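You operate a simulated robot arm through the tools that you are given. There is no shell and no other tool. Be economical: measure what you need, move in short steps, check, and stop when the job is done.

You are at the controls of a simulated two-armed robot. One attempt, no reset.

TASK
On the top of the craft table, fold the striped cloth in half.
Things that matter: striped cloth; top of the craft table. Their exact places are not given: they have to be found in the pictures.

It is judged by the outcome, as a careful person would: the job done as asked, and still so three seconds after it is handed in. It fails if anything else is knocked over, pushed out of place, dropped, spilled or broken. Flat cloth is picked up by pressing the open fingertips on it (5 to 10 N) and closing them slowly along it; thin cloth reads only 2 to 8 mm in the jaws.

THE ROBOT
Two 7-joint arms with two-finger parallel grippers on one trunk, on a base that drives. Base frame: it is fixed to the floor where the robot stands at the start and does not move with it; the origin is under the middle of the robot, x ahead of it, y to its left, z up. Lengths are in m, angles in degrees, forces in N, time in s.
The left shoulder is at the start at [0.07, 0.163, 1.045], the right one opposite. Places, roughly: top of the craft table [0.6, 0.1, 0.8]. Payload 3.43 kg a hand.
Tool frame (each hand has its own): the origin (TCP) lies between the finger pads and is the grasp point; the fingertips stand 0.034 m ahead of it; z points along the fingers, y is the line along which they close. The gripper opens to 0.128 m. The fingers are 0.024 m wide and 0.012 m thick; the gripper's body (0.048 by 0.13 m) begins 0.096 m behind the TCP.
Orientation is that of the tool frame in the base frame, as a unit quaternion [w, x, y, z]. With the fingers straight down and closing along the base's y, the tool's x points along the base's -x, its y along +y and its z along -z.

THE INTERFACE
- The arms move only by the tool arm_command. It takes "left_series", "right_series" or both (then of equal length, played together; a hand with none holds still); each is a list of rows, each a list of 7 numbers: the finger opening in cm, from 0 to 12.8, then the shift along the base's x, y, z in units of 50 mm (1.0 is 50 mm), then the turn, a rotation vector about the base's x, y, z in units of 5 degrees (1.0 is 5 degrees). In form: [[grip, tx, ty, tz, wx, wy, wz], ...]. A call has 1 to 10 rows; each row shifts and turns the commanded pose from where the row before left it. A call with a number of a shift or a turn outside -1 to 1 is refused whole. Rows are played at 5 a second. More than 0.05 m and 8.6 degrees between two rows, or a gripper value outside its range, and nothing of the call is played. A pose out of reach is approached as far as the arm can. The call stops where the force on the tool passes 40 N (or 10 N more than at its start, if that is more) or the arm is blocked; 0.2 s more then pass. The fingers move at their own pace (about 0.153 m/s each) and stop on an object; they squeeze with about 35 N. The grip force told is the motor's: it shows also when the fingers shut on nothing. Time passes only in rows, and 0.2 s behind the last, so rows that do not move let the fingers close. The reply holds the time, the measured pose of the TCP, the force on the tool along the base axes, the opening and the grip force, in the units named above and with some noise.
- Cameras (640 x 400 px; columns grow to the right, rows downward): "scene" is now at [0.1348, 0.0236, 1.2691]; the picture's right is [0.24, -0.97, -0.00], its down [-0.65, -0.16, -0.74] and it looks along [0.72, 0.18, -0.67] (base axes); focal length 214 px, centre (320, 200). "left" rides on the left gripper at [0.076, 0.011, -0.16] in its tool frame; the picture's right is [-0.15, 0.99, 0.00], its down [-0.88, -0.13, -0.46] and it looks along [-0.45, -0.07, 0.89] (tool axes); focal length 234 px, centre (320, 200). "right" rides on the right gripper at [0.076, -0.011, -0.16] in its tool frame; the picture's right is [0.15, 0.99, 0.00], its down [-0.88, 0.13, -0.46] and it looks along [-0.45, 0.07, 0.89] (tool axes); focal length 234 px, centre (320, 200).
- get_image(camera): a new picture of that camera. It takes no simulated time.
- raise_lower(by): slides the trunk up (or, below 0, down) by that many m; the arms and the scene camera ride with it, the base frame stays. It gives what a move gives, with no picture.
- base_move(legs): drives the robot by 1 to 6 legs, each [ahead, left, turn to the left] in m, m and degrees, along the robot's own axes; the way and the turn of a leg run together, so that a leg with both is an arc; at most 1.5 m and 180 degrees a leg. The arms and the cameras ride along, it lands a little off, and it stops where it bumps. It gives what a move gives.
- aim_head(pan, tilt): turns the head with the scene camera to pan (to the left, within 86 degrees either way) and tilt (down, from -29 to 69), counted from straight ahead of the robot. It gives what a move gives.
- probe_pixels(camera, pixels): for up to 12 pixels [column, row] of the newest picture of that camera ("zoom" is the newest enlarged one), the place [x, y, z] in the base frame of the surface seen there, good to about 0.002 m, but the place of the scene camera against the robot may be out by one fixed shift of up to 0.012 m in any direction. It takes no simulated time.
- enlarge(camera, box): a new picture of the part [left, top, right, bottom] of that camera's present view, enlarged. It takes no simulated time.
- sign_off(): hands the job in; it is judged then, once.

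Work in short steps. Measure before you move; look again where a grasp or a placing could have gone wrong, and mend it. You have 80 turns and 70 pictures in all, those below and enlarged ones among them. Open the grippers and draw the arms clear of the work before you hand the job in, unless the task says otherwise; then end with one line.

The tools are called after ">>>" as a command line: name --argument value ..., lists and objects as JSON in quotes. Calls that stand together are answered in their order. arm_command: Moves the arms, as the interface text tells. Its arguments: {"type":"object","properties":{"left_series":{"type":"array","items":{"type":"array","items":{"type":"number"}}},"right_series":{"type":"array","items":{"type":"array","items":{"type":"number"}}}},"required":[]} The other tools are called the same way: raise_lower (by) slides the trunk up or down; base_move (legs) drives the base; aim_head (pan, tilt) turns the head that bears the scene camera; get_image (camera) takes a picture; probe_pixels (camera, pixels) gives the place of the surface under pixels of a picture; enlarge (camera, box) takes an enlarged picture of a part of a camera's view; sign_off () hands the job in.

At the start:

```text
time_s: 0.0
left_eef_pos: [0.6662, 0.2759, 0.9886]
left_tcp_rot: [0.0, -0.001, 1.0, 0.001]
left_ft_force: [-0.1, 0.0, 0.3]
left_width: 0.1279
left_grip_force: 0.1
right_eef_pos: [0.6526, -0.2123, 0.9539]
right_tcp_rot: [0.0, -0.001, 1.0, 0.0]
right_ft_force: [0.1, 0.0, -0.5]
right_width: 0.1279
right_grip_force: 0.0
trunk travel left (down, up): [-0.525, 0.415]
robot x, y, heading: [-0.0024, 0.0021, -0.1]
head pan, tilt: [14.0, 42.2]
```

scene: 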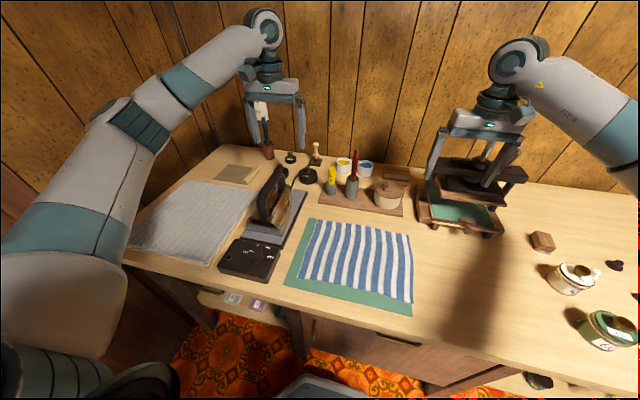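
right: 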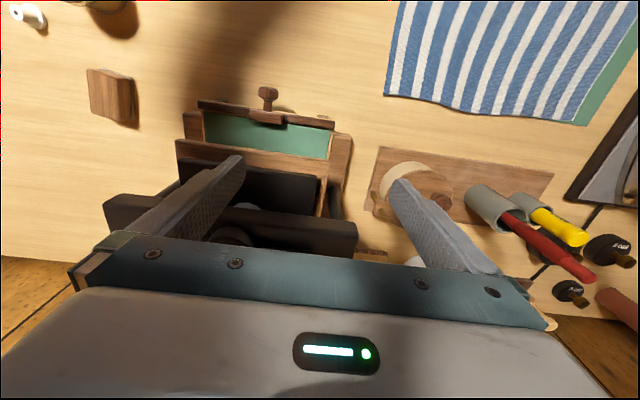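
left: 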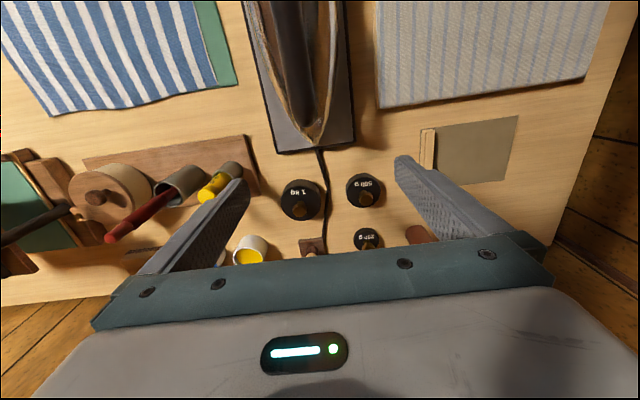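

The blue-white striped cloth lies on a green mat around pixel (357,260). I enlarge it and probe corners.

>>> enlarge --camera "scene" --box '[220, 190, 440, 328]'

>>> probe_pixels --camera "scene" --pixels '[[314, 221], [408, 236], [411, 301], [300, 277], [285, 284], [411, 314], [357, 260], [430, 260], [388, 200], [250, 260], [353, 180], [275, 200]]'

```text
2.90 times, centred on (330, 259) of scene
```

zoom: 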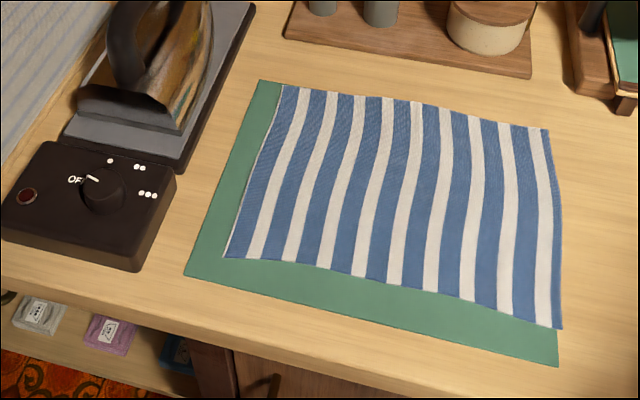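

```text
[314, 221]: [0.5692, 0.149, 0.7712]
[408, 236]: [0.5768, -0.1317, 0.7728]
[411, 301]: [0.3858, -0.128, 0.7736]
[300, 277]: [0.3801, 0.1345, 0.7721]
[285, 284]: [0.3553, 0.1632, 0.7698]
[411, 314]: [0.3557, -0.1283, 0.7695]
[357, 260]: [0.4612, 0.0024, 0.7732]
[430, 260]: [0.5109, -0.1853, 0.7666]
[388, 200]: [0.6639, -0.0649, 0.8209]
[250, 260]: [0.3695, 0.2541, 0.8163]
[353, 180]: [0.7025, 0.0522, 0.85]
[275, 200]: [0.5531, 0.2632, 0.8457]
```

The cloth spans x≈0.38–0.575, y≈−0.13 to 0.145 on a mat at z≈0.77. Plan: fold the near edge onto the far edge with both hands. First I raise both hands clear.

>>> arm_command --left_series '[[12.8, 0, 0, 1, 0, 0, 0], [12.8, 0, 0, 1, 0, 0, 0]]' --right_series '[[12.8, 0, 0, 1, 0, 0, 0], [12.8, 0, 0, 1, 0, 0, 0]]'

```text
time_s: 0.6
left_eef_pos: [0.6632, 0.2767, 1.0908]
left_tcp_rot: [0.0, -0.001, 1.0, -0.001]
left_ft_force: [-0.4, 0.6, 0.1]
left_width: 0.1282
left_grip_force: 0.1
right_eef_pos: [0.648, -0.2123, 1.0534]
right_tcp_rot: [0.001, 0.0, 1.0, 0.0]
right_ft_force: [-1.5, 0.1, 0.6]
right_width: 0.1282
right_grip_force: 0.1
trunk travel left (down, up): [-0.525, 0.415]
robot x, y, heading: [-0.0063, -0.0009, -0.0]
head pan, tilt: [14.0, 42.2]
```

Hands are clear; I back the base 0.12 m so the near edge is comfortably in reach.

>>> base_move --legs '[[-0.12, 0, 0]]'

>>> aim_head --pan 0 --tilt 42

>>> get_image --camera "scene"

>>> get_image --camera "right"

>>> get_image --camera "left"

```text
time_s: 1.8
left_eef_pos: [0.5474, 0.2759, 1.0885]
left_tcp_rot: [0.0, 0.001, 1.0, -0.001]
left_ft_force: [0.6, -0.5, 0.7]
left_width: 0.1283
left_grip_force: 0.1
right_eef_pos: [0.532, -0.2132, 1.0532]
right_tcp_rot: [0.001, 0.001, 1.0, 0.0]
right_ft_force: [0.5, -0.5, 0.0]
right_width: 0.1281
right_grip_force: 0.0
trunk travel left (down, up): [-0.525, 0.415]
robot x, y, heading: [-0.1206, -0.0018, -0.2]
head pan, tilt: [14.0, 42.2]
```

```text
time_s: 2.6
left_eef_pos: [0.5485, 0.2757, 1.0887]
left_tcp_rot: [-0.001, 0.001, 1.0, 0.0]
left_ft_force: [-0.1, -0.6, 0.7]
left_width: 0.1279
left_grip_force: 0.1
right_eef_pos: [0.5328, -0.2145, 1.0517]
right_tcp_rot: [0.0, 0.001, 1.0, -0.001]
right_ft_force: [-0.1, -0.6, -0.2]
right_width: 0.1278
right_grip_force: 0.0
trunk travel left (down, up): [-0.525, 0.415]
robot x, y, heading: [-0.1168, -0.0015, -0.3]
head pan, tilt: [0.0, 42.0]
```

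```text
65 pictures are left
```

scene: 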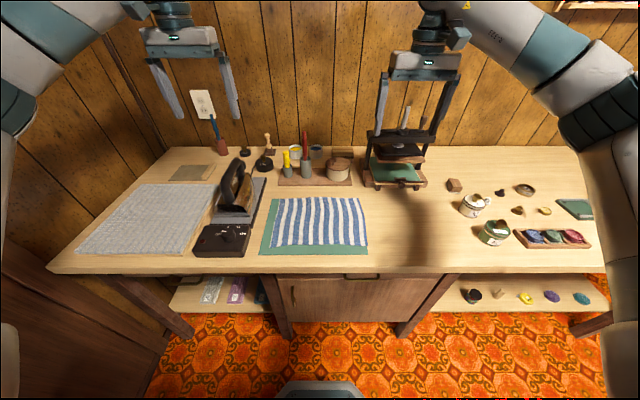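

```text
64 pictures are left
```

right: 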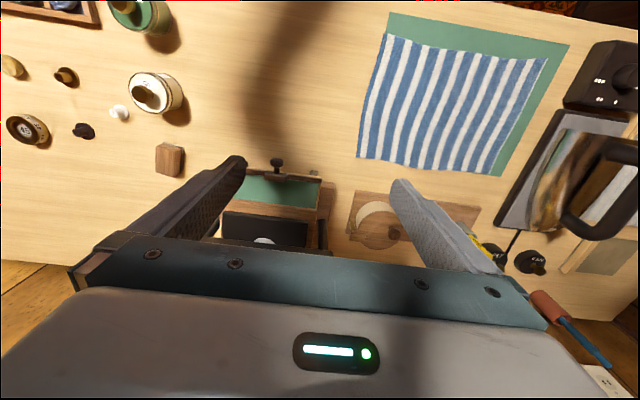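

```text
63 pictures are left
```

left: 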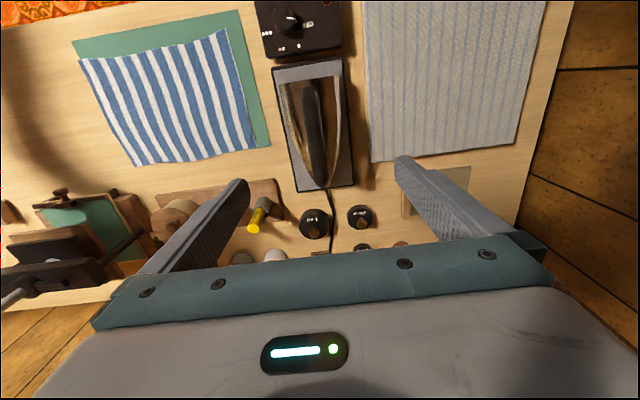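

Cloth corners in right view: near (388,36),(546,60), far (357,157),(493,175); in left view: near (80,60),(226,30), far (137,166),(257,147). I probe these with the wrist cameras.

>>> probe_pixels --camera "right" --pixels '[[390, 38], [544, 62], [360, 155], [491, 173], [450, 110], [569, 44], [330, 100]]'

>>> probe_pixels --camera "left" --pixels '[[83, 62], [225, 33], [138, 163], [255, 145], [170, 100], [238, 12], [290, 15]]'

>>> probe_pixels --camera "scene" --pixels '[[278, 199], [357, 199], [367, 245], [271, 243], [320, 222], [400, 230]]'

```text
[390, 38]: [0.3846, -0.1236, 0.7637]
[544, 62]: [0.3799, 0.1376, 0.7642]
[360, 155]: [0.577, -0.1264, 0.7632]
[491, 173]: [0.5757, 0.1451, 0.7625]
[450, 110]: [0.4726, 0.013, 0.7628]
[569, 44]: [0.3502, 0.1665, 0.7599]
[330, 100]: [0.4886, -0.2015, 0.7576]
```

```text
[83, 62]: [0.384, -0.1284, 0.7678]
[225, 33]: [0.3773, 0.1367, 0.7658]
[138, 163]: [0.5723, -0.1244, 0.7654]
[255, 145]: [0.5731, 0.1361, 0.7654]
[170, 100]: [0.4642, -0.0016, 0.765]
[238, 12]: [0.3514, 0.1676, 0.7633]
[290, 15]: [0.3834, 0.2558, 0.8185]
```

```text
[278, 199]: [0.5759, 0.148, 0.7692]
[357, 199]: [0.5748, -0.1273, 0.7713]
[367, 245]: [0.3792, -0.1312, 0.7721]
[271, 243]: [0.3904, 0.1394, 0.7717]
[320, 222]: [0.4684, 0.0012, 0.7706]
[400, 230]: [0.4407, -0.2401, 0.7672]
```

All views agree: near corners at about (0.382,−0.126) and (0.379,0.138), cloth top z≈0.764. I move both hands above the near corners, fingers at 2.6 cm.

>>> arm_command --left_series '[[2.6, -0.81, -0.81, 0, 0, 0, 0], [2.6, -0.81, -0.81, 0, 0, 0, 0], [2.6, -0.81, -0.81, 0, 0, 0, 0], [2.6, -0.81, -0.81, 0, 0, 0, 0], [2.6, 0, 0, -1, 0, 0, 0], [2.6, 0, 0, -1, 0, 0, 0], [2.6, 0, 0, -1, 0, 0, 0], [2.6, 0, 0, -1, 0, 0, 0], [2.6, 0, 0, -0.4, 0, 0, 0], [2.6, 0, 0, 0, 0, 0, 0]]' --right_series '[[2.6, -0.735, 0.5625, 0, 0, 0, 0], [2.6, -0.735, 0.5625, 0, 0, 0, 0], [2.6, -0.735, 0.5625, 0, 0, 0, 0], [2.6, -0.735, 0.5625, 0, 0, 0, 0], [2.6, 0, 0, -0.8, 0, 0, 0], [2.6, 0, 0, -0.8, 0, 0, 0], [2.6, 0, 0, -0.8, 0, 0, 0], [2.6, 0, 0, -0.8, 0, 0, 0], [2.6, 0, 0, -0.4, 0, 0, 0], [2.6, 0, 0, 0, 0, 0, 0]]'

>>> get_image --camera "right"

>>> get_image --camera "left"

>>> get_image --camera "scene"

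```text
refused: row 1 steps farther than a row can; nothing moved
```

```text
62 pictures are left
```

right: 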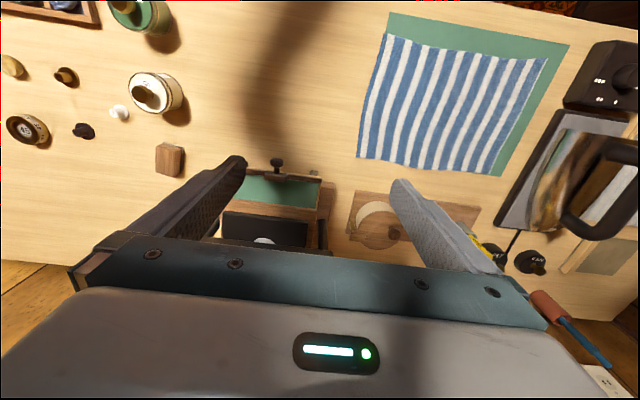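

```text
61 pictures are left
```

left: 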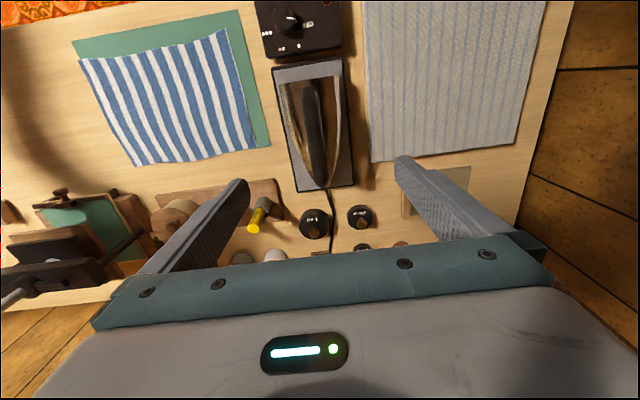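

```text
60 pictures are left
```

scene: 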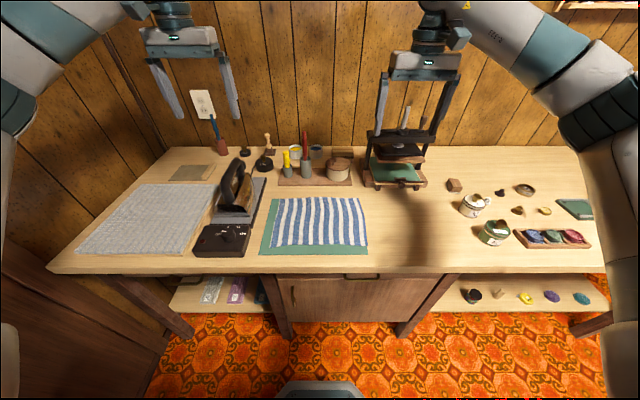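

The combined step was over 5 cm; I split it into 5 smaller lateral rows and descend in the other 5.

>>> arm_command --left_series '[[2.6, -0.648, -0.648, 0, 0, 0, 0], [2.6, -0.648, -0.648, 0, 0, 0, 0], [2.6, -0.648, -0.648, 0, 0, 0, 0], [2.6, -0.648, -0.648, 0, 0, 0, 0], [2.6, -0.648, -0.648, 0, 0, 0, 0], [2.6, 0, 0, -0.98, 0, 0, 0], [2.6, 0, 0, -0.98, 0, 0, 0], [2.6, 0, 0, -0.98, 0, 0, 0], [2.6, 0, 0, -0.98, 0, 0, 0], [2.6, 0, 0, -0.4, 0, 0, 0]]' --right_series '[[2.6, -0.588, 0.45, 0, 0, 0, 0], [2.6, -0.588, 0.45, 0, 0, 0, 0], [2.6, -0.588, 0.45, 0, 0, 0, 0], [2.6, -0.588, 0.45, 0, 0, 0, 0], [2.6, -0.588, 0.45, 0, 0, 0, 0], [2.6, 0, 0, -0.8, 0, 0, 0], [2.6, 0, 0, -0.8, 0, 0, 0], [2.6, 0, 0, -0.8, 0, 0, 0], [2.6, 0, 0, -0.8, 0, 0, 0], [2.6, 0, 0, -0.4, 0, 0, 0]]'

```text
time_s: 4.8
left_eef_pos: [0.3852, 0.119, 0.8753]
left_tcp_rot: [0.0, 0.001, 1.0, -0.001]
left_ft_force: [0.4, -0.8, 0.4]
left_width: 0.0259
left_grip_force: 0.1
right_eef_pos: [0.384, -0.1014, 0.87]
right_tcp_rot: [0.001, 0.0, 1.0, 0.0]
right_ft_force: [-0.2, -0.2, -0.9]
right_width: 0.0261
right_grip_force: 0.0
trunk travel left (down, up): [-0.525, 0.415]
robot x, y, heading: [-0.1184, 0.0012, -0.1]
head pan, tilt: [0.0, 42.0]
```

Both are above the corners, tips ~7 cm above the cloth. I check the wrist views.

>>> get_image --camera "right"

>>> get_image --camera "left"

```text
59 pictures are left
```

right: 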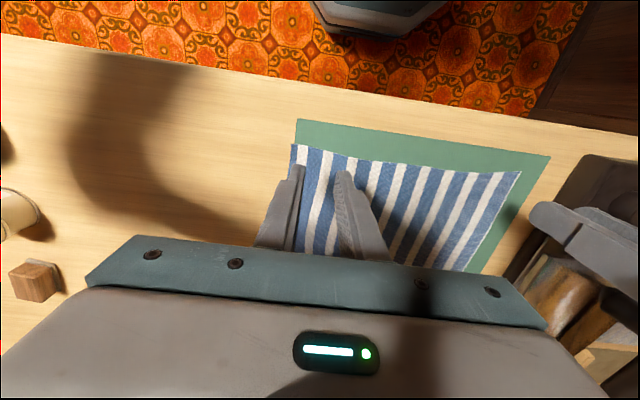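

```text
58 pictures are left
```

left: 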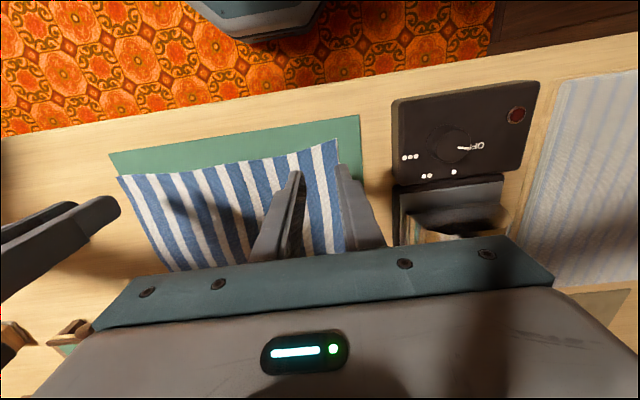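

The left hand sits slightly outward (y=0.119); I shift it 8 mm inward and the right 3 mm, and descend until tips are just above the cloth.

>>> arm_command --left_series '[[2.6, 0, -0.16, -0.7, 0, 0, 0], [2.6, 0, 0, -0.66, 0, 0, 0], [2.6, 0, 0, 0, 0, 0, 0]]' --right_series '[[2.6, 0.02, 0.06, -0.65, 0, 0, 0], [2.6, 0, 0, -0.61, 0, 0, 0], [2.6, 0, 0, 0, 0, 0, 0]]'

>>> get_image --camera "right"

>>> get_image --camera "left"

```text
time_s: 5.6
left_eef_pos: [0.3897, 0.1081, 0.8065]
left_tcp_rot: [0.0, 0.0, 1.0, 0.0]
left_ft_force: [-0.9, -0.6, -0.4]
left_width: 0.026
left_grip_force: 0.1
right_eef_pos: [0.3851, -0.0981, 0.8072]
right_tcp_rot: [0.0, 0.001, 1.0, 0.001]
right_ft_force: [-0.4, 0.5, 0.2]
right_width: 0.0262
right_grip_force: 0.1
trunk travel left (down, up): [-0.525, 0.415]
robot x, y, heading: [-0.1181, -0.0015, -0.1]
head pan, tilt: [0.0, 42.0]
```

```text
57 pictures are left
```

right: 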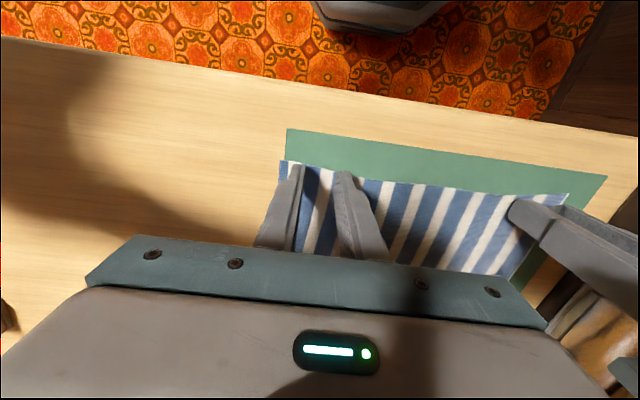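

```text
56 pictures are left
```

left: 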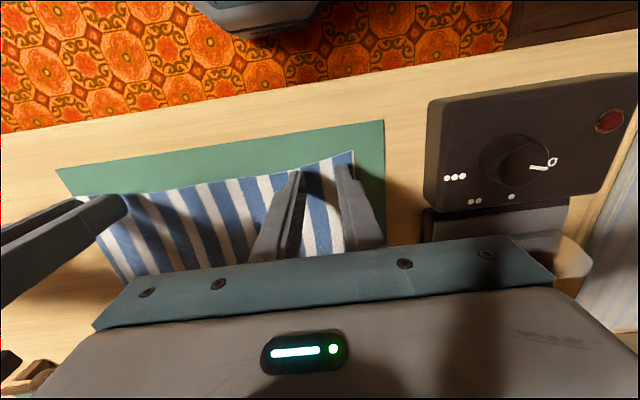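

Right tips sit at the near edge just inside the corner, left similar. I lower in small steps to contact.

>>> arm_command --left_series '[[2.6, 0, 0, -0.08, 0, 0, 0], [2.6, 0, 0, -0.06, 0, 0, 0], [2.6, 0, 0, 0, 0, 0, 0]]' --right_series '[[2.6, 0, 0, -0.08, 0, 0, 0], [2.6, 0, 0, -0.06, 0, 0, 0], [2.6, 0, 0, 0, 0, 0, 0]]'

```text
time_s: 6.4
left_eef_pos: [0.3871, 0.1062, 0.7988]
left_tcp_rot: [-0.001, 0.001, 1.0, 0.0]
left_ft_force: [-0.2, 0.4, -0.1]
left_width: 0.0258
left_grip_force: 0.1
right_eef_pos: [0.3852, -0.0976, 0.8018]
right_tcp_rot: [0.0, 0.001, 1.0, 0.0]
right_ft_force: [0.3, -0.2, 0.2]
right_width: 0.0263
right_grip_force: 0.2
trunk travel left (down, up): [-0.525, 0.415]
robot x, y, heading: [-0.1155, -0.0003, 0.0]
head pan, tilt: [0.0, 42.0]
```

No contact force yet; lowering 3 mm more.

>>> arm_command --left_series '[[2.6, 0, 0, -0.06, 0, 0, 0], [2.6, 0, 0, 0, 0, 0, 0]]' --right_series '[[2.6, 0, 0, -0.06, 0, 0, 0], [2.6, 0, 0, 0, 0, 0, 0]]'

```text
time_s: 7.0
left_eef_pos: [0.3873, 0.1052, 0.7982]
left_tcp_rot: [0.002, 0.0, 1.0, -0.002]
left_ft_force: [3.5, 2.6, 18.8]
left_width: 0.0259
left_grip_force: 0.0
right_eef_pos: [0.3842, -0.098, 0.7992]
right_tcp_rot: [0.0, 0.001, 1.0, 0.0]
right_ft_force: [-0.2, 0.3, 0.0]
right_width: 0.026
right_grip_force: 0.0
trunk travel left (down, up): [-0.525, 0.415]
robot x, y, heading: [-0.1154, 0.0046, 0.0]
head pan, tilt: [0.0, 42.0]
```

Left presses 19 N (too much), right not touching. I raise left 1 mm and lower right 2 mm.

>>> arm_command --left_series '[[2.6, 0, 0, 0.02, 0, 0, 0], [2.6, 0, 0, 0, 0, 0, 0]]' --right_series '[[2.6, 0, 0, -0.03, 0, 0, 0], [2.6, 0, 0, 0, 0, 0, 0]]'

```text
time_s: 7.6
left_eef_pos: [0.3867, 0.1065, 0.7976]
left_tcp_rot: [0.002, 0.001, 1.0, -0.001]
left_ft_force: [10.1, 5.7, 28.2]
left_width: 0.0261
left_grip_force: 0.0
right_eef_pos: [0.3847, -0.0986, 0.7989]
right_tcp_rot: [0.001, 0.002, 1.0, 0.0]
right_ft_force: [0.5, 0.5, 2.1]
right_width: 0.026
right_grip_force: 0.1
trunk travel left (down, up): [-0.525, 0.415]
robot x, y, heading: [-0.1181, -0.0011, -0.5]
head pan, tilt: [0.0, 42.0]
```

Left force is still growing (28 N); raise it 2 mm more, lower right 1 mm.

>>> arm_command --left_series '[[2.6, 0, 0, 0.04, 0, 0, 0], [2.6, 0, 0, 0, 0, 0, 0]]' --right_series '[[2.6, 0, 0, -0.015, 0, 0, 0], [2.6, 0, 0, 0, 0, 0, 0]]'

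```text
time_s: 8.2
left_eef_pos: [0.3857, 0.1048, 0.7978]
left_tcp_rot: [-0.001, 0.001, 1.0, 0.001]
left_ft_force: [6.0, 0.5, 8.1]
left_width: 0.026
left_grip_force: 0.1
right_eef_pos: [0.3847, -0.0989, 0.7989]
right_tcp_rot: [0.001, 0.001, 1.0, 0.001]
right_ft_force: [1.8, 1.9, 16.4]
right_width: 0.026
right_grip_force: 0.0
trunk travel left (down, up): [-0.525, 0.415]
robot x, y, heading: [-0.1161, -0.0017, -0.1]
head pan, tilt: [0.0, 42.0]
```

Left 8 N, right 16 N. I ease the right 0.7 mm and close both slowly.

>>> arm_command --left_series '[[2.3, 0, 0, 0, 0, 0, 0], [2.0, 0, 0, 0, 0, 0, 0], [1.7, 0, 0, 0, 0, 0, 0], [1.4, 0, 0, 0, 0, 0, 0], [1.1, 0, 0, 0, 0, 0, 0], [0.8, 0, 0, 0, 0, 0, 0], [0.5, 0, 0, 0, 0, 0, 0], [0.2, 0, 0, 0, 0, 0, 0], [0, 0, 0, 0, 0, 0, 0]]' --right_series '[[2.3, 0, 0, 0.014, 0, 0, 0], [2.0, 0, 0, 0, 0, 0, 0], [1.7, 0, 0, 0, 0, 0, 0], [1.4, 0, 0, 0, 0, 0, 0], [1.1, 0, 0, 0, 0, 0, 0], [0.8, 0, 0, 0, 0, 0, 0], [0.5, 0, 0, 0, 0, 0, 0], [0.2, 0, 0, 0, 0, 0, 0], [0, 0, 0, 0, 0, 0, 0]]'

>>> get_image --camera "right"

>>> get_image --camera "left"

```text
time_s: 10.2
left_eef_pos: [0.385, 0.1056, 0.7993]
left_tcp_rot: [0.001, 0.001, 1.0, 0.0]
left_ft_force: [-0.4, 1.1, -0.2]
left_width: 0.0
left_grip_force: 33.2
right_eef_pos: [0.3854, -0.0997, 0.7977]
right_tcp_rot: [0.001, 0.001, 1.0, 0.0]
right_ft_force: [0.2, -2.5, 23.8]
right_width: 0.0019
right_grip_force: 34.9
trunk travel left (down, up): [-0.525, 0.415]
robot x, y, heading: [-0.1198, -0.0005, -0.1]
head pan, tilt: [0.0, 42.0]
```

```text
55 pictures are left
```

right: 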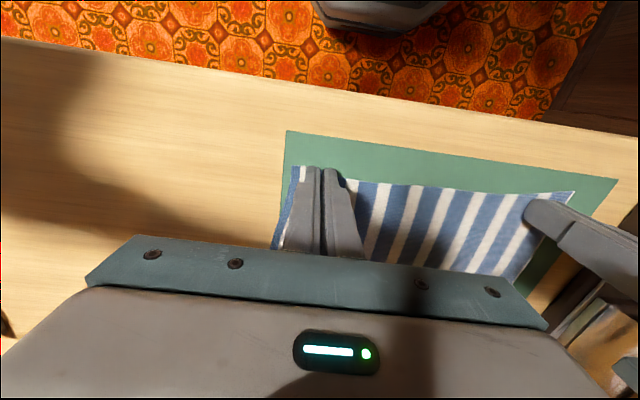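

```text
54 pictures are left
```

left: 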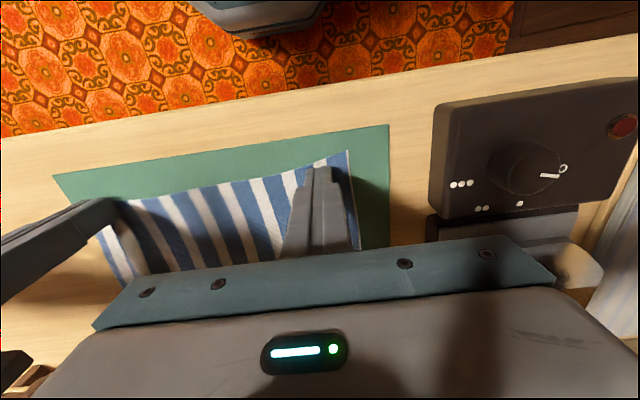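

Right caught cloth (1.9 mm); left shut on nothing as its pressure vanished. I ease the right up 2 mm and retry the left: open, press a little more.

>>> arm_command --left_series '[[0, 0, 0, 0.1, 0, 0, 0], [2.8, 0, 0.1, 0, 0, 0, 0], [2.8, 0, 0, 0, 0, 0, 0], [2.8, 0, 0, -0.1, 0, 0, 0], [2.8, 0, 0, -0.02, 0, 0, 0], [2.8, 0, 0, 0, 0, 0, 0]]' --right_series '[[0, 0, 0, 0.04, 0, 0, 0], [0, 0, 0, 0, 0, 0, 0], [0, 0, 0, 0, 0, 0, 0], [0, 0, 0, 0, 0, 0, 0], [0, 0, 0, 0, 0, 0, 0], [0, 0, 0, 0, 0, 0, 0]]'

```text
time_s: 11.6
left_eef_pos: [0.3859, 0.1112, 0.7987]
left_tcp_rot: [0.001, 0.001, 1.0, 0.0]
left_ft_force: [-3.0, 2.0, 7.2]
left_width: 0.0284
left_grip_force: 0.1
right_eef_pos: [0.387, -0.0991, 0.801]
right_tcp_rot: [0.0, 0.001, 1.0, 0.0]
right_ft_force: [0.9, -0.2, -0.4]
right_width: 0.002
right_grip_force: 34.8
trunk travel left (down, up): [-0.525, 0.415]
robot x, y, heading: [-0.1182, -0.002, -0.3]
head pan, tilt: [0.0, 42.0]
```

Left presses 7 N; I close it slowly while adding slight downward creep.

>>> arm_command --left_series '[[2.4, 0, 0, -0.01, 0, 0, 0], [2.1, 0, 0, 0, 0, 0, 0], [1.8, 0, 0, -0.005, 0, 0, 0], [1.5, 0, 0, 0, 0, 0, 0], [1.2, 0, 0, -0.005, 0, 0, 0], [0.9, 0, 0, 0, 0, 0, 0], [0.6, 0, 0, 0, 0, 0, 0], [0.3, 0, 0, 0, 0, 0, 0], [0, 0, 0, 0, 0, 0, 0]]'

>>> get_image --camera "left"

```text
time_s: 13.6
left_eef_pos: [0.3849, 0.1098, 0.7982]
left_tcp_rot: [0.001, 0.001, 1.0, 0.0]
left_ft_force: [6.5, 1.1, 25.4]
left_width: 0.0022
left_grip_force: 34.7
right_eef_pos: [0.3851, -0.0993, 0.8006]
right_tcp_rot: [0.001, 0.0, 1.0, 0.0]
right_ft_force: [-0.1, 1.2, 0.0]
right_width: 0.0016
right_grip_force: 35.3
trunk travel left (down, up): [-0.525, 0.415]
robot x, y, heading: [-0.1184, -0.0019, -0.2]
head pan, tilt: [0.0, 42.0]
```

```text
53 pictures are left
```

left: 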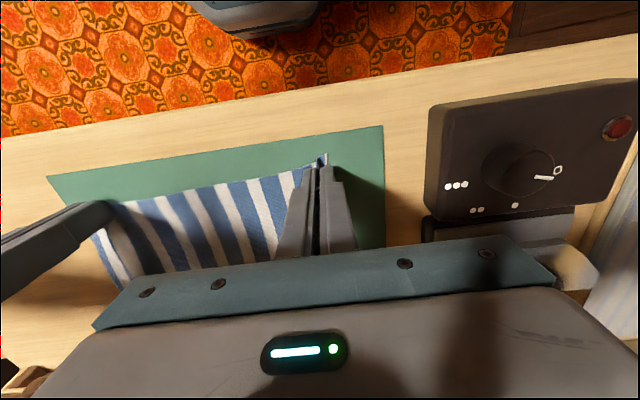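

Both hold cloth (~2 mm). I lift 5 cm slowly and look.

>>> arm_command --left_series '[[0, 0, 0, 0.3, 0, 0, 0], [0, 0.1, 0, 0.3, 0, 0, 0], [0, 0.1, 0, 0.4, 0, 0, 0]]' --right_series '[[0, 0, 0, 0.3, 0, 0, 0], [0, 0.1, 0, 0.3, 0, 0, 0], [0, 0.1, 0, 0.4, 0, 0, 0]]'

>>> enlarge --camera "scene" --box '[200, 130, 440, 280]'

>>> get_image --camera "left"

>>> get_image --camera "right"

```text
time_s: 14.4
left_eef_pos: [0.3954, 0.1104, 0.8487]
left_tcp_rot: [-0.001, 0.0, 1.0, 0.001]
left_ft_force: [0.1, -3.4, 0.4]
left_width: 0.002
left_grip_force: 34.8
right_eef_pos: [0.395, -0.0997, 0.8507]
right_tcp_rot: [-0.001, 0.0, 1.0, 0.0]
right_ft_force: [1.0, 2.9, -0.4]
right_width: 0.0019
right_grip_force: 35.1
trunk travel left (down, up): [-0.525, 0.415]
robot x, y, heading: [-0.116, 0.0007, -0.1]
head pan, tilt: [0.0, 42.0]
```

```text
2.67 times, centred on (320, 205) of scene
```

zoom: 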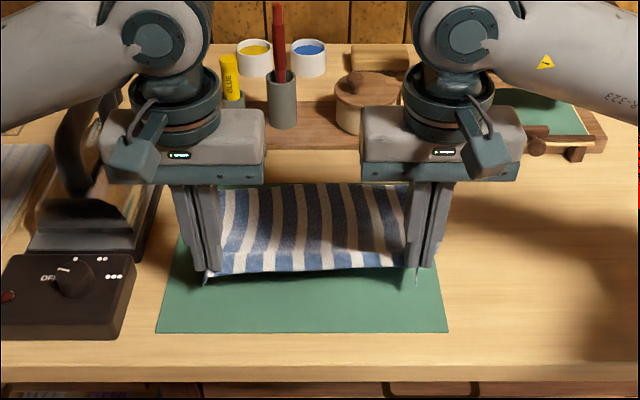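

```text
51 pictures are left
```

left: 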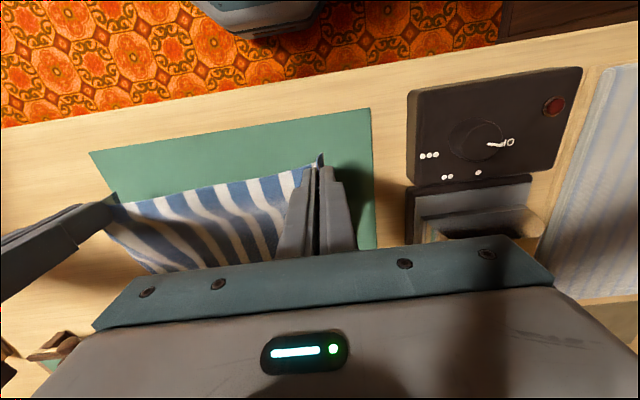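

```text
50 pictures are left
```

right: 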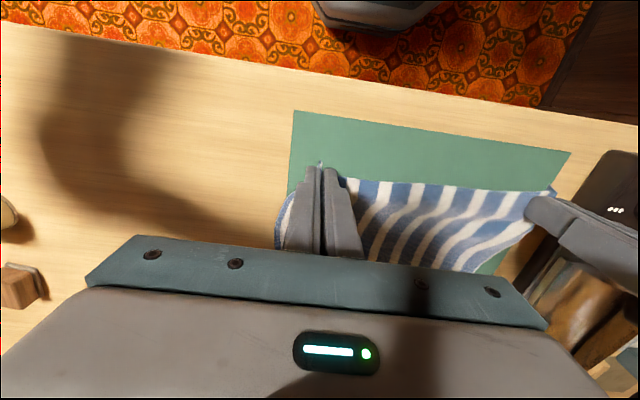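

Lifting works, but placing a near edge at the far side would leave a doubled-back lip and tilt the grippers over the pots. Folding far edge to near edge lets me tilt the fingers naturally, so I lay this edge back down, release and rise.

>>> arm_command --left_series '[[0, -0.1, 0, -0.4, 0, 0, 0], [0, -0.1, 0.04, -0.3, 0, 0, 0], [0, 0, 0.04, -0.22, 0, 0, 0], [0, 0, 0, 0, 0, 0, 0], [1.0, 0, 0, 0, 0, 0, 0], [2.6, 0, 0, 0, 0, 0, 0], [2.6, 0, 0, 0.5, 0, 0, 0], [2.6, 0, 0, 1, 0, 0, 0]]' --right_series '[[0, -0.1, 0, -0.4, 0, 0, 0], [0, -0.1, -0.04, -0.3, 0, 0, 0], [0, 0, -0.04, -0.26, 0, 0, 0], [0, 0, 0, 0, 0, 0, 0], [1.0, 0, 0, 0, 0, 0, 0], [2.6, 0, 0, 0, 0, 0, 0], [2.6, 0, 0, 0.5, 0, 0, 0], [2.6, 0, 0, 1, 0, 0, 0]]'

>>> get_image --camera "left"

>>> get_image --camera "right"

>>> probe_pixels --camera "zoom" --pixels '[[300, 147], [535, 143], [560, 155], [350, 80], [525, 110]]'

```text
time_s: 16.2
left_eef_pos: [0.384, 0.1159, 0.875]
left_tcp_rot: [0.0, 0.001, 1.0, -0.001]
left_ft_force: [-0.4, -0.5, 0.3]
left_width: 0.026
left_grip_force: 0.1
right_eef_pos: [0.3868, -0.1039, 0.8757]
right_tcp_rot: [0.0, 0.002, 1.0, 0.001]
right_ft_force: [-0.9, 0.1, 0.0]
right_width: 0.0259
right_grip_force: 0.1
trunk travel left (down, up): [-0.525, 0.415]
robot x, y, heading: [-0.1185, 0.0033, -0.3]
head pan, tilt: [0.0, 42.0]
```

```text
49 pictures are left
```

left: 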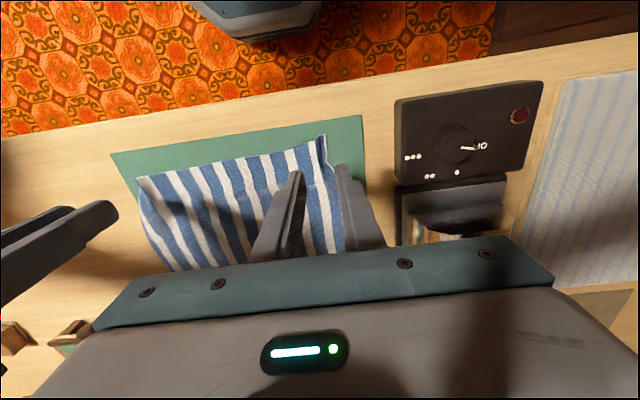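

```text
48 pictures are left
```

right: 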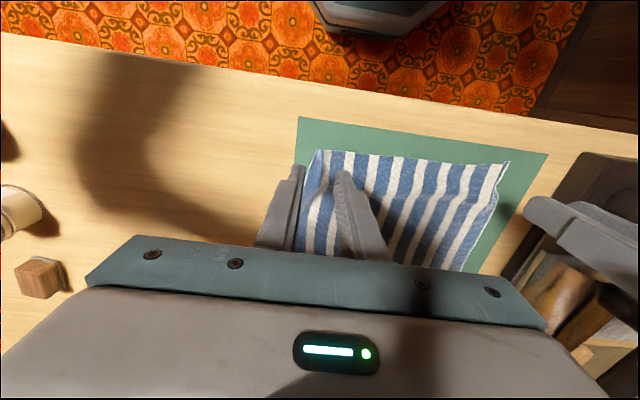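

```text
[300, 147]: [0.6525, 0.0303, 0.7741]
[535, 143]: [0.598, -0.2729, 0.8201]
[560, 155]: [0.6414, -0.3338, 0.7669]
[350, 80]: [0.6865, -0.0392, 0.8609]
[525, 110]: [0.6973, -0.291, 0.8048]
```

The near edge is back down, slightly gathered. I rise and move both hands forward above the far edge, staying high.

>>> arm_command --left_series '[[2.6, 0, 0, 1, 0, 0, 0], [2.6, 0, 0, 1, 0, 0, 0], [2.6, 0.9, 0, 0, 0, 0, 0], [2.6, 0.9, 0, 0, 0, 0, 0], [2.6, 0.9, 0, 0, 0, 0, 0], [2.6, 0.6, 0, 0, 0, 0, 0], [2.6, 0, 0, 0, 0, 0, 0]]' --right_series '[[2.6, 0, 0, 1, 0, 0, 0], [2.6, 0, 0, 1, 0, 0, 0], [2.6, 0.9, 0, 0, 0, 0, 0], [2.6, 0.9, 0, 0, 0, 0, 0], [2.6, 0.9, 0, 0, 0, 0, 0], [2.6, 0.6, 0, 0, 0, 0, 0], [2.6, 0, 0, 0, 0, 0, 0]]'

>>> get_image --camera "left"

>>> get_image --camera "right"

>>> get_image --camera "scene"

```text
time_s: 17.8
left_eef_pos: [0.5561, 0.1164, 0.9767]
left_tcp_rot: [0.0, 0.0, 1.0, 0.0]
left_ft_force: [0.3, 0.4, 0.7]
left_width: 0.0259
left_grip_force: 0.1
right_eef_pos: [0.5527, -0.1016, 0.9749]
right_tcp_rot: [0.0, 0.002, 1.0, 0.0]
right_ft_force: [-0.1, -0.2, -1.0]
right_width: 0.026
right_grip_force: 0.1
trunk travel left (down, up): [-0.525, 0.415]
robot x, y, heading: [-0.1191, 0.0003, -0.4]
head pan, tilt: [0.0, 42.0]
```

```text
47 pictures are left
```

left: 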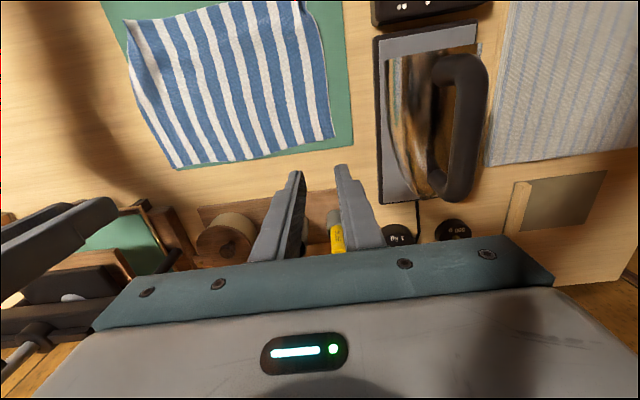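

```text
46 pictures are left
```

right: 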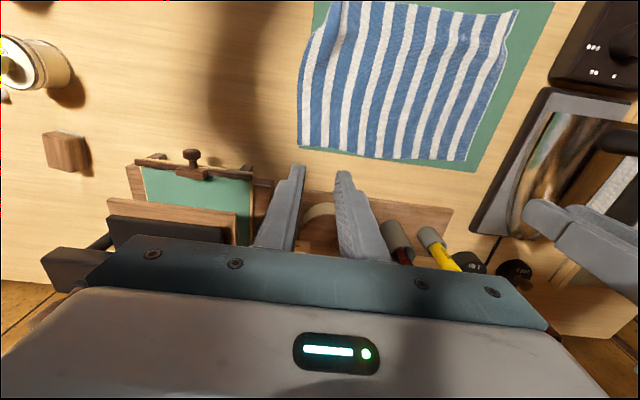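

```text
45 pictures are left
```

scene: 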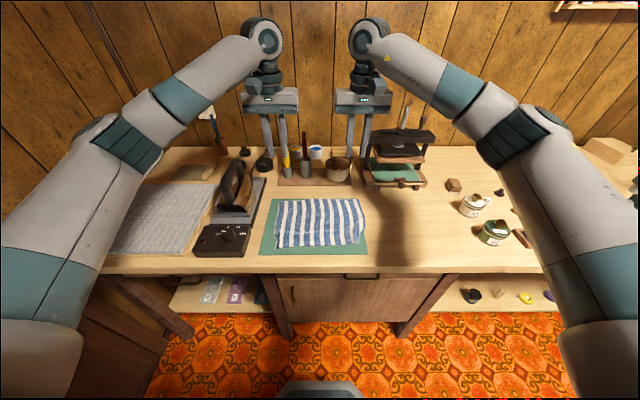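

I probe far corners (left view (182,168),(332,138); right view (299,147),(468,160)), near corners, and nearby hazards (press edge, tray, pot).

>>> probe_pixels --camera "left" --pixels '[[183, 166], [330, 136], [257, 153], [126, 25], [300, 5], [135, 205], [225, 215], [395, 20]]'

>>> probe_pixels --camera "right" --pixels '[[301, 145], [466, 158], [384, 156], [319, 3], [515, 12], [235, 170], [192, 155], [320, 212], [264, 185], [350, 22]]'

```text
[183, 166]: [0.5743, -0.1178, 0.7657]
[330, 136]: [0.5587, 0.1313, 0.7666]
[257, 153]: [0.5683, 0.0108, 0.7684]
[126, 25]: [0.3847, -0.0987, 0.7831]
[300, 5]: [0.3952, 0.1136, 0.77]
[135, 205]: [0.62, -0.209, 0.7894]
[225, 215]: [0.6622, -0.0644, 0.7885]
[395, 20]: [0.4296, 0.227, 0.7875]
```

```text
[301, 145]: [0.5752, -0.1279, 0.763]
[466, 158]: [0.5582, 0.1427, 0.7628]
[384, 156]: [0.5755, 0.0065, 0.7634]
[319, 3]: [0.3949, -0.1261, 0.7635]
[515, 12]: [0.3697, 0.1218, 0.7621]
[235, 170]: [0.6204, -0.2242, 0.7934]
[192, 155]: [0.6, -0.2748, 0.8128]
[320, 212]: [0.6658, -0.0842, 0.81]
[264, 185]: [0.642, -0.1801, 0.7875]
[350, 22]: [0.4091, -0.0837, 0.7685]
```

Far edge: right corner ≈(0.576,−0.125), left ≈(0.560,0.138). I descend to just above it: right at (0.569,−0.097), left at (0.556,0.110).

>>> arm_command --left_series '[[2.8, 0, -0.12, -0.9, 0, 0, 0], [2.8, 0, 0, -0.9, 0, 0, 0], [2.8, 0, 0, -0.9, 0, 0, 0], [2.8, 0, 0, -0.66, 0, 0, 0], [2.8, 0, 0, 0, 0, 0, 0]]' --right_series '[[2.8, 0.32, 0.1, -0.9, 0, 0, 0], [2.8, 0, 0, -0.9, 0, 0, 0], [2.8, 0, 0, -0.9, 0, 0, 0], [2.8, 0, 0, -0.62, 0, 0, 0], [2.8, 0, 0, 0, 0, 0, 0]]'

>>> get_image --camera "left"

>>> get_image --camera "right"

```text
time_s: 19.0
left_eef_pos: [0.5514, 0.111, 0.8079]
left_tcp_rot: [0.0, 0.001, 1.0, -0.001]
left_ft_force: [-0.3, -0.3, 0.8]
left_width: 0.0283
left_grip_force: 0.1
right_eef_pos: [0.5657, -0.098, 0.8126]
right_tcp_rot: [-0.001, 0.001, 1.0, -0.001]
right_ft_force: [0.1, -0.2, 0.4]
right_width: 0.0281
right_grip_force: 0.1
trunk travel left (down, up): [-0.525, 0.415]
robot x, y, heading: [-0.1168, -0.0011, -0.2]
head pan, tilt: [0.0, 42.0]
```

```text
44 pictures are left
```

left: 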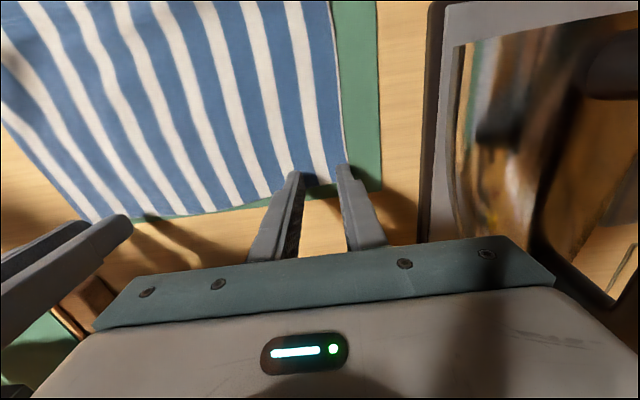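

```text
43 pictures are left
```

right: 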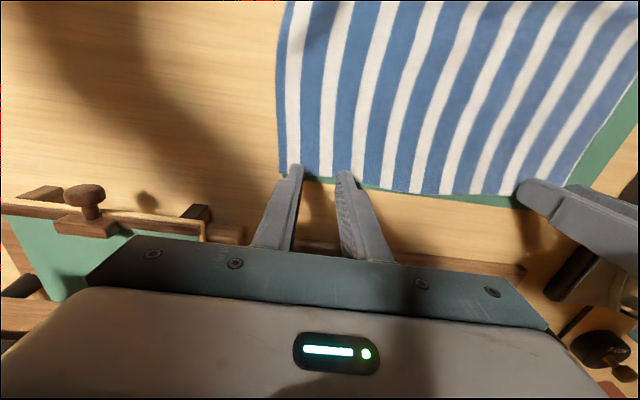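

I probe the cloth edge between the fingers: left (320,183), right (322,177).

>>> probe_pixels --camera "left" --pixels '[[320, 180], [318, 185], [345, 166], [296, 173]]'

>>> probe_pixels --camera "right" --pixels '[[320, 175], [320, 179], [283, 168], [297, 166]]'

```text
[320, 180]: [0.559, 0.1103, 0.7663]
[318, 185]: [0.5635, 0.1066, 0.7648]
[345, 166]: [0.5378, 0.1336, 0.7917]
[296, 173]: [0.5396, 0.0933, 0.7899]
```

```text
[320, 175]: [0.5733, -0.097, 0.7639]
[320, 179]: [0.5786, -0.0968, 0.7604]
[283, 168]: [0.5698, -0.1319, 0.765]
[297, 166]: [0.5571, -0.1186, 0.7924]
```

Overlap is ~23 mm; shift both 5 mm forward, and lower toward contact (left −9 mm, right −12 mm).

>>> arm_command --left_series '[[2.8, 0.1, 0, -0.08, 0, 0, 0], [2.8, 0, 0, -0.08, 0, 0, 0], [2.8, 0, 0, 0, 0, 0, 0], [2.8, 0, 0, 0, 0, 0, 0]]' --right_series '[[2.8, 0.1, 0, -0.12, 0, 0, 0], [2.8, 0, 0, -0.1, 0, 0, 0], [2.8, 0, 0, 0, 0, 0, 0], [2.8, 0, 0, 0, 0, 0, 0]]'

```text
time_s: 20.0
left_eef_pos: [0.5559, 0.1087, 0.7995]
left_tcp_rot: [0.0, 0.001, 1.0, 0.001]
left_ft_force: [-0.8, -0.5, -0.7]
left_width: 0.0281
left_grip_force: 0.0
right_eef_pos: [0.573, -0.0974, 0.8004]
right_tcp_rot: [0.0, 0.0, 1.0, 0.0]
right_ft_force: [0.1, 0.4, -0.4]
right_width: 0.0281
right_grip_force: 0.1
trunk travel left (down, up): [-0.525, 0.415]
robot x, y, heading: [-0.1185, 0.0015, -0.1]
head pan, tilt: [0.0, 42.0]
```

No contact yet; lower left 2 mm, right 2 mm with settling.

>>> arm_command --left_series '[[2.8, 0, 0, -0.04, 0, 0, 0], [2.8, 0, 0, 0, 0, 0, 0], [2.8, 0, 0, 0, 0, 0, 0]]' --right_series '[[2.8, 0, 0, -0.04, 0, 0, 0], [2.8, 0, 0, 0, 0, 0, 0], [2.8, 0, 0, 0, 0, 0, 0]]'

```text
time_s: 20.8
left_eef_pos: [0.5567, 0.1092, 0.7995]
left_tcp_rot: [0.001, 0.0, 1.0, 0.0]
left_ft_force: [3.0, 2.5, 8.9]
left_width: 0.028
left_grip_force: 0.0
right_eef_pos: [0.5727, -0.0965, 0.7985]
right_tcp_rot: [0.0, 0.001, 1.0, 0.0]
right_ft_force: [-0.1, -0.3, 1.5]
right_width: 0.0282
right_grip_force: 0.0
trunk travel left (down, up): [-0.525, 0.415]
robot x, y, heading: [-0.118, -0.0003, 0.0]
head pan, tilt: [0.0, 42.0]
```

Left 9 N is good; right 1.5 N. Close left with slight creep, and right with a bit more downward press first.

>>> arm_command --left_series '[[2.6, 0, 0, -0.005, 0, 0, 0], [2.4, 0, 0, 0, 0, 0, 0], [2.1, 0, 0, -0.005, 0, 0, 0], [1.8, 0, 0, 0, 0, 0, 0], [1.5, 0, 0, -0.005, 0, 0, 0], [1.2, 0, 0, 0, 0, 0, 0], [0.9, 0, 0, 0, 0, 0, 0], [0.6, 0, 0, 0, 0, 0, 0], [0.3, 0, 0, 0, 0, 0, 0], [0, 0, 0, 0, 0, 0, 0]]' --right_series '[[2.8, 0, 0, -0.018, 0, 0, 0], [2.4, 0, 0, 0, 0, 0, 0], [2.1, 0, 0, -0.005, 0, 0, 0], [1.8, 0, 0, 0, 0, 0, 0], [1.5, 0, 0, -0.005, 0, 0, 0], [1.2, 0, 0, 0, 0, 0, 0], [0.9, 0, 0, 0, 0, 0, 0], [0.6, 0, 0, 0, 0, 0, 0], [0.3, 0, 0, 0, 0, 0, 0], [0, 0, 0, 0, 0, 0, 0]]'

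>>> get_image --camera "left"

>>> get_image --camera "right"

```text
time_s: 23.0
left_eef_pos: [0.5557, 0.1088, 0.7979]
left_tcp_rot: [0.002, 0.001, 1.0, -0.001]
left_ft_force: [1.8, -4.1, 17.7]
left_width: 0.0018
left_grip_force: 34.9
right_eef_pos: [0.5714, -0.0958, 0.7983]
right_tcp_rot: [0.0, 0.001, 1.0, 0.001]
right_ft_force: [-0.3, 8.5, 10.9]
right_width: 0.0022
right_grip_force: 35.1
trunk travel left (down, up): [-0.525, 0.415]
robot x, y, heading: [-0.1222, 0.0024, -0.3]
head pan, tilt: [0.0, 42.0]
```

```text
42 pictures are left
```

left: 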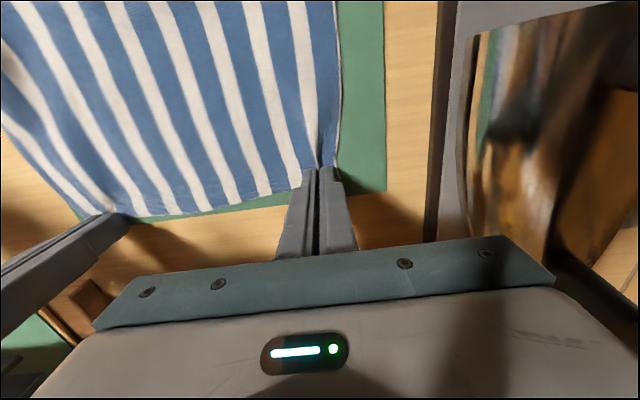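

```text
41 pictures are left
```

right: 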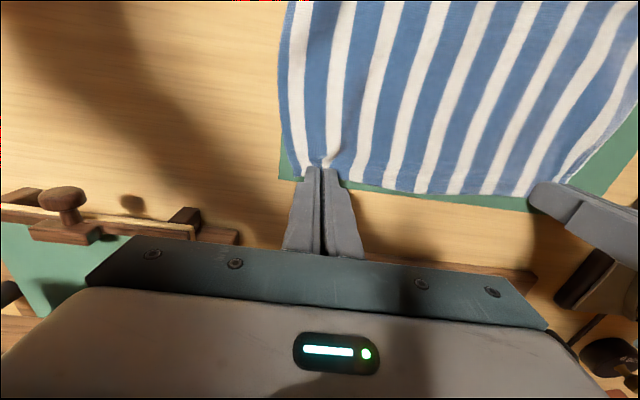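

Both grip the far edge (~2 mm). I lift and swing it back in an arc about x≈0.475, tilting the fingers to point forward as I go (first half).

>>> arm_command --left_series '[[0, 0, 0, 0.28, 0, -0.875, 0], [0, -0.12, 0, 0.3, 0, -0.875, 0], [0, -0.24, 0, 0.28, 0, -0.875, 0], [0, -0.32, 0, 0.24, 0, -0.875, 0], [0, -0.36, 0, 0.2, 0, -0.875, 0], [0, -0.36, 0, 0.16, 0, -0.875, 0], [0, -0.36, 0, 0.1, 0, -0.875, 0], [0, -0.38, 0, 0.04, 0, -0.875, 0], [0, 0, 0, 0, 0, 0, 0]]' --right_series '[[0, 0, 0, 0.28, 0, -0.875, 0], [0, -0.12, 0, 0.3, 0, -0.875, 0], [0, -0.24, 0, 0.28, 0, -0.875, 0], [0, -0.32, 0, 0.24, 0, -0.875, 0], [0, -0.36, 0, 0.2, 0, -0.875, 0], [0, -0.36, 0, 0.16, 0, -0.875, 0], [0, -0.36, 0, 0.1, 0, -0.875, 0], [0, -0.38, 0, 0.04, 0, -0.875, 0], [0, 0, 0, 0, 0, 0, 0]]'

>>> get_image --camera "scene"

>>> get_image --camera "left"

>>> get_image --camera "right"

```text
time_s: 25.0
left_eef_pos: [0.448, 0.1082, 0.8779]
left_tcp_rot: [0.301, 0.0, 0.954, -0.001]
left_ft_force: [1.5, -11.3, -0.5]
left_width: 0.002
left_grip_force: 35.1
right_eef_pos: [0.4681, -0.0983, 0.8763]
right_tcp_rot: [0.301, 0.001, 0.954, 0.001]
right_ft_force: [-1.0, 10.5, 0.0]
right_width: 0.0022
right_grip_force: 34.8
trunk travel left (down, up): [-0.525, 0.415]
robot x, y, heading: [-0.1209, 0.0004, -0.1]
head pan, tilt: [0.0, 42.0]
```

```text
40 pictures are left
```

scene: 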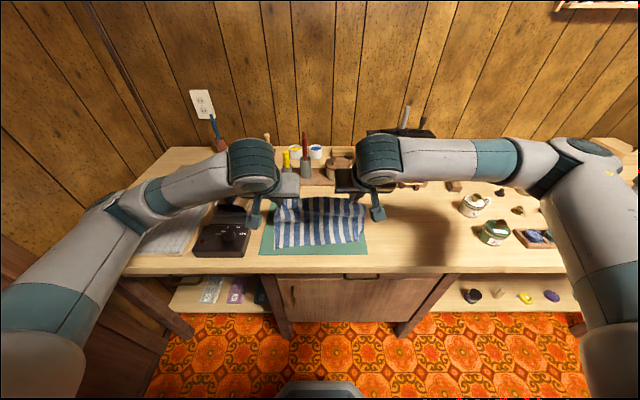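

```text
39 pictures are left
```

left: 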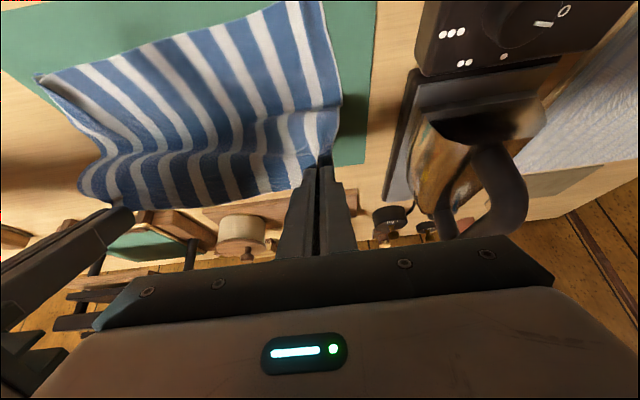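

```text
38 pictures are left
```

right: 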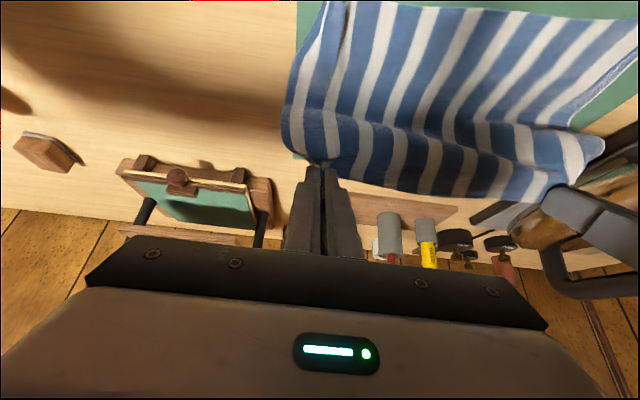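

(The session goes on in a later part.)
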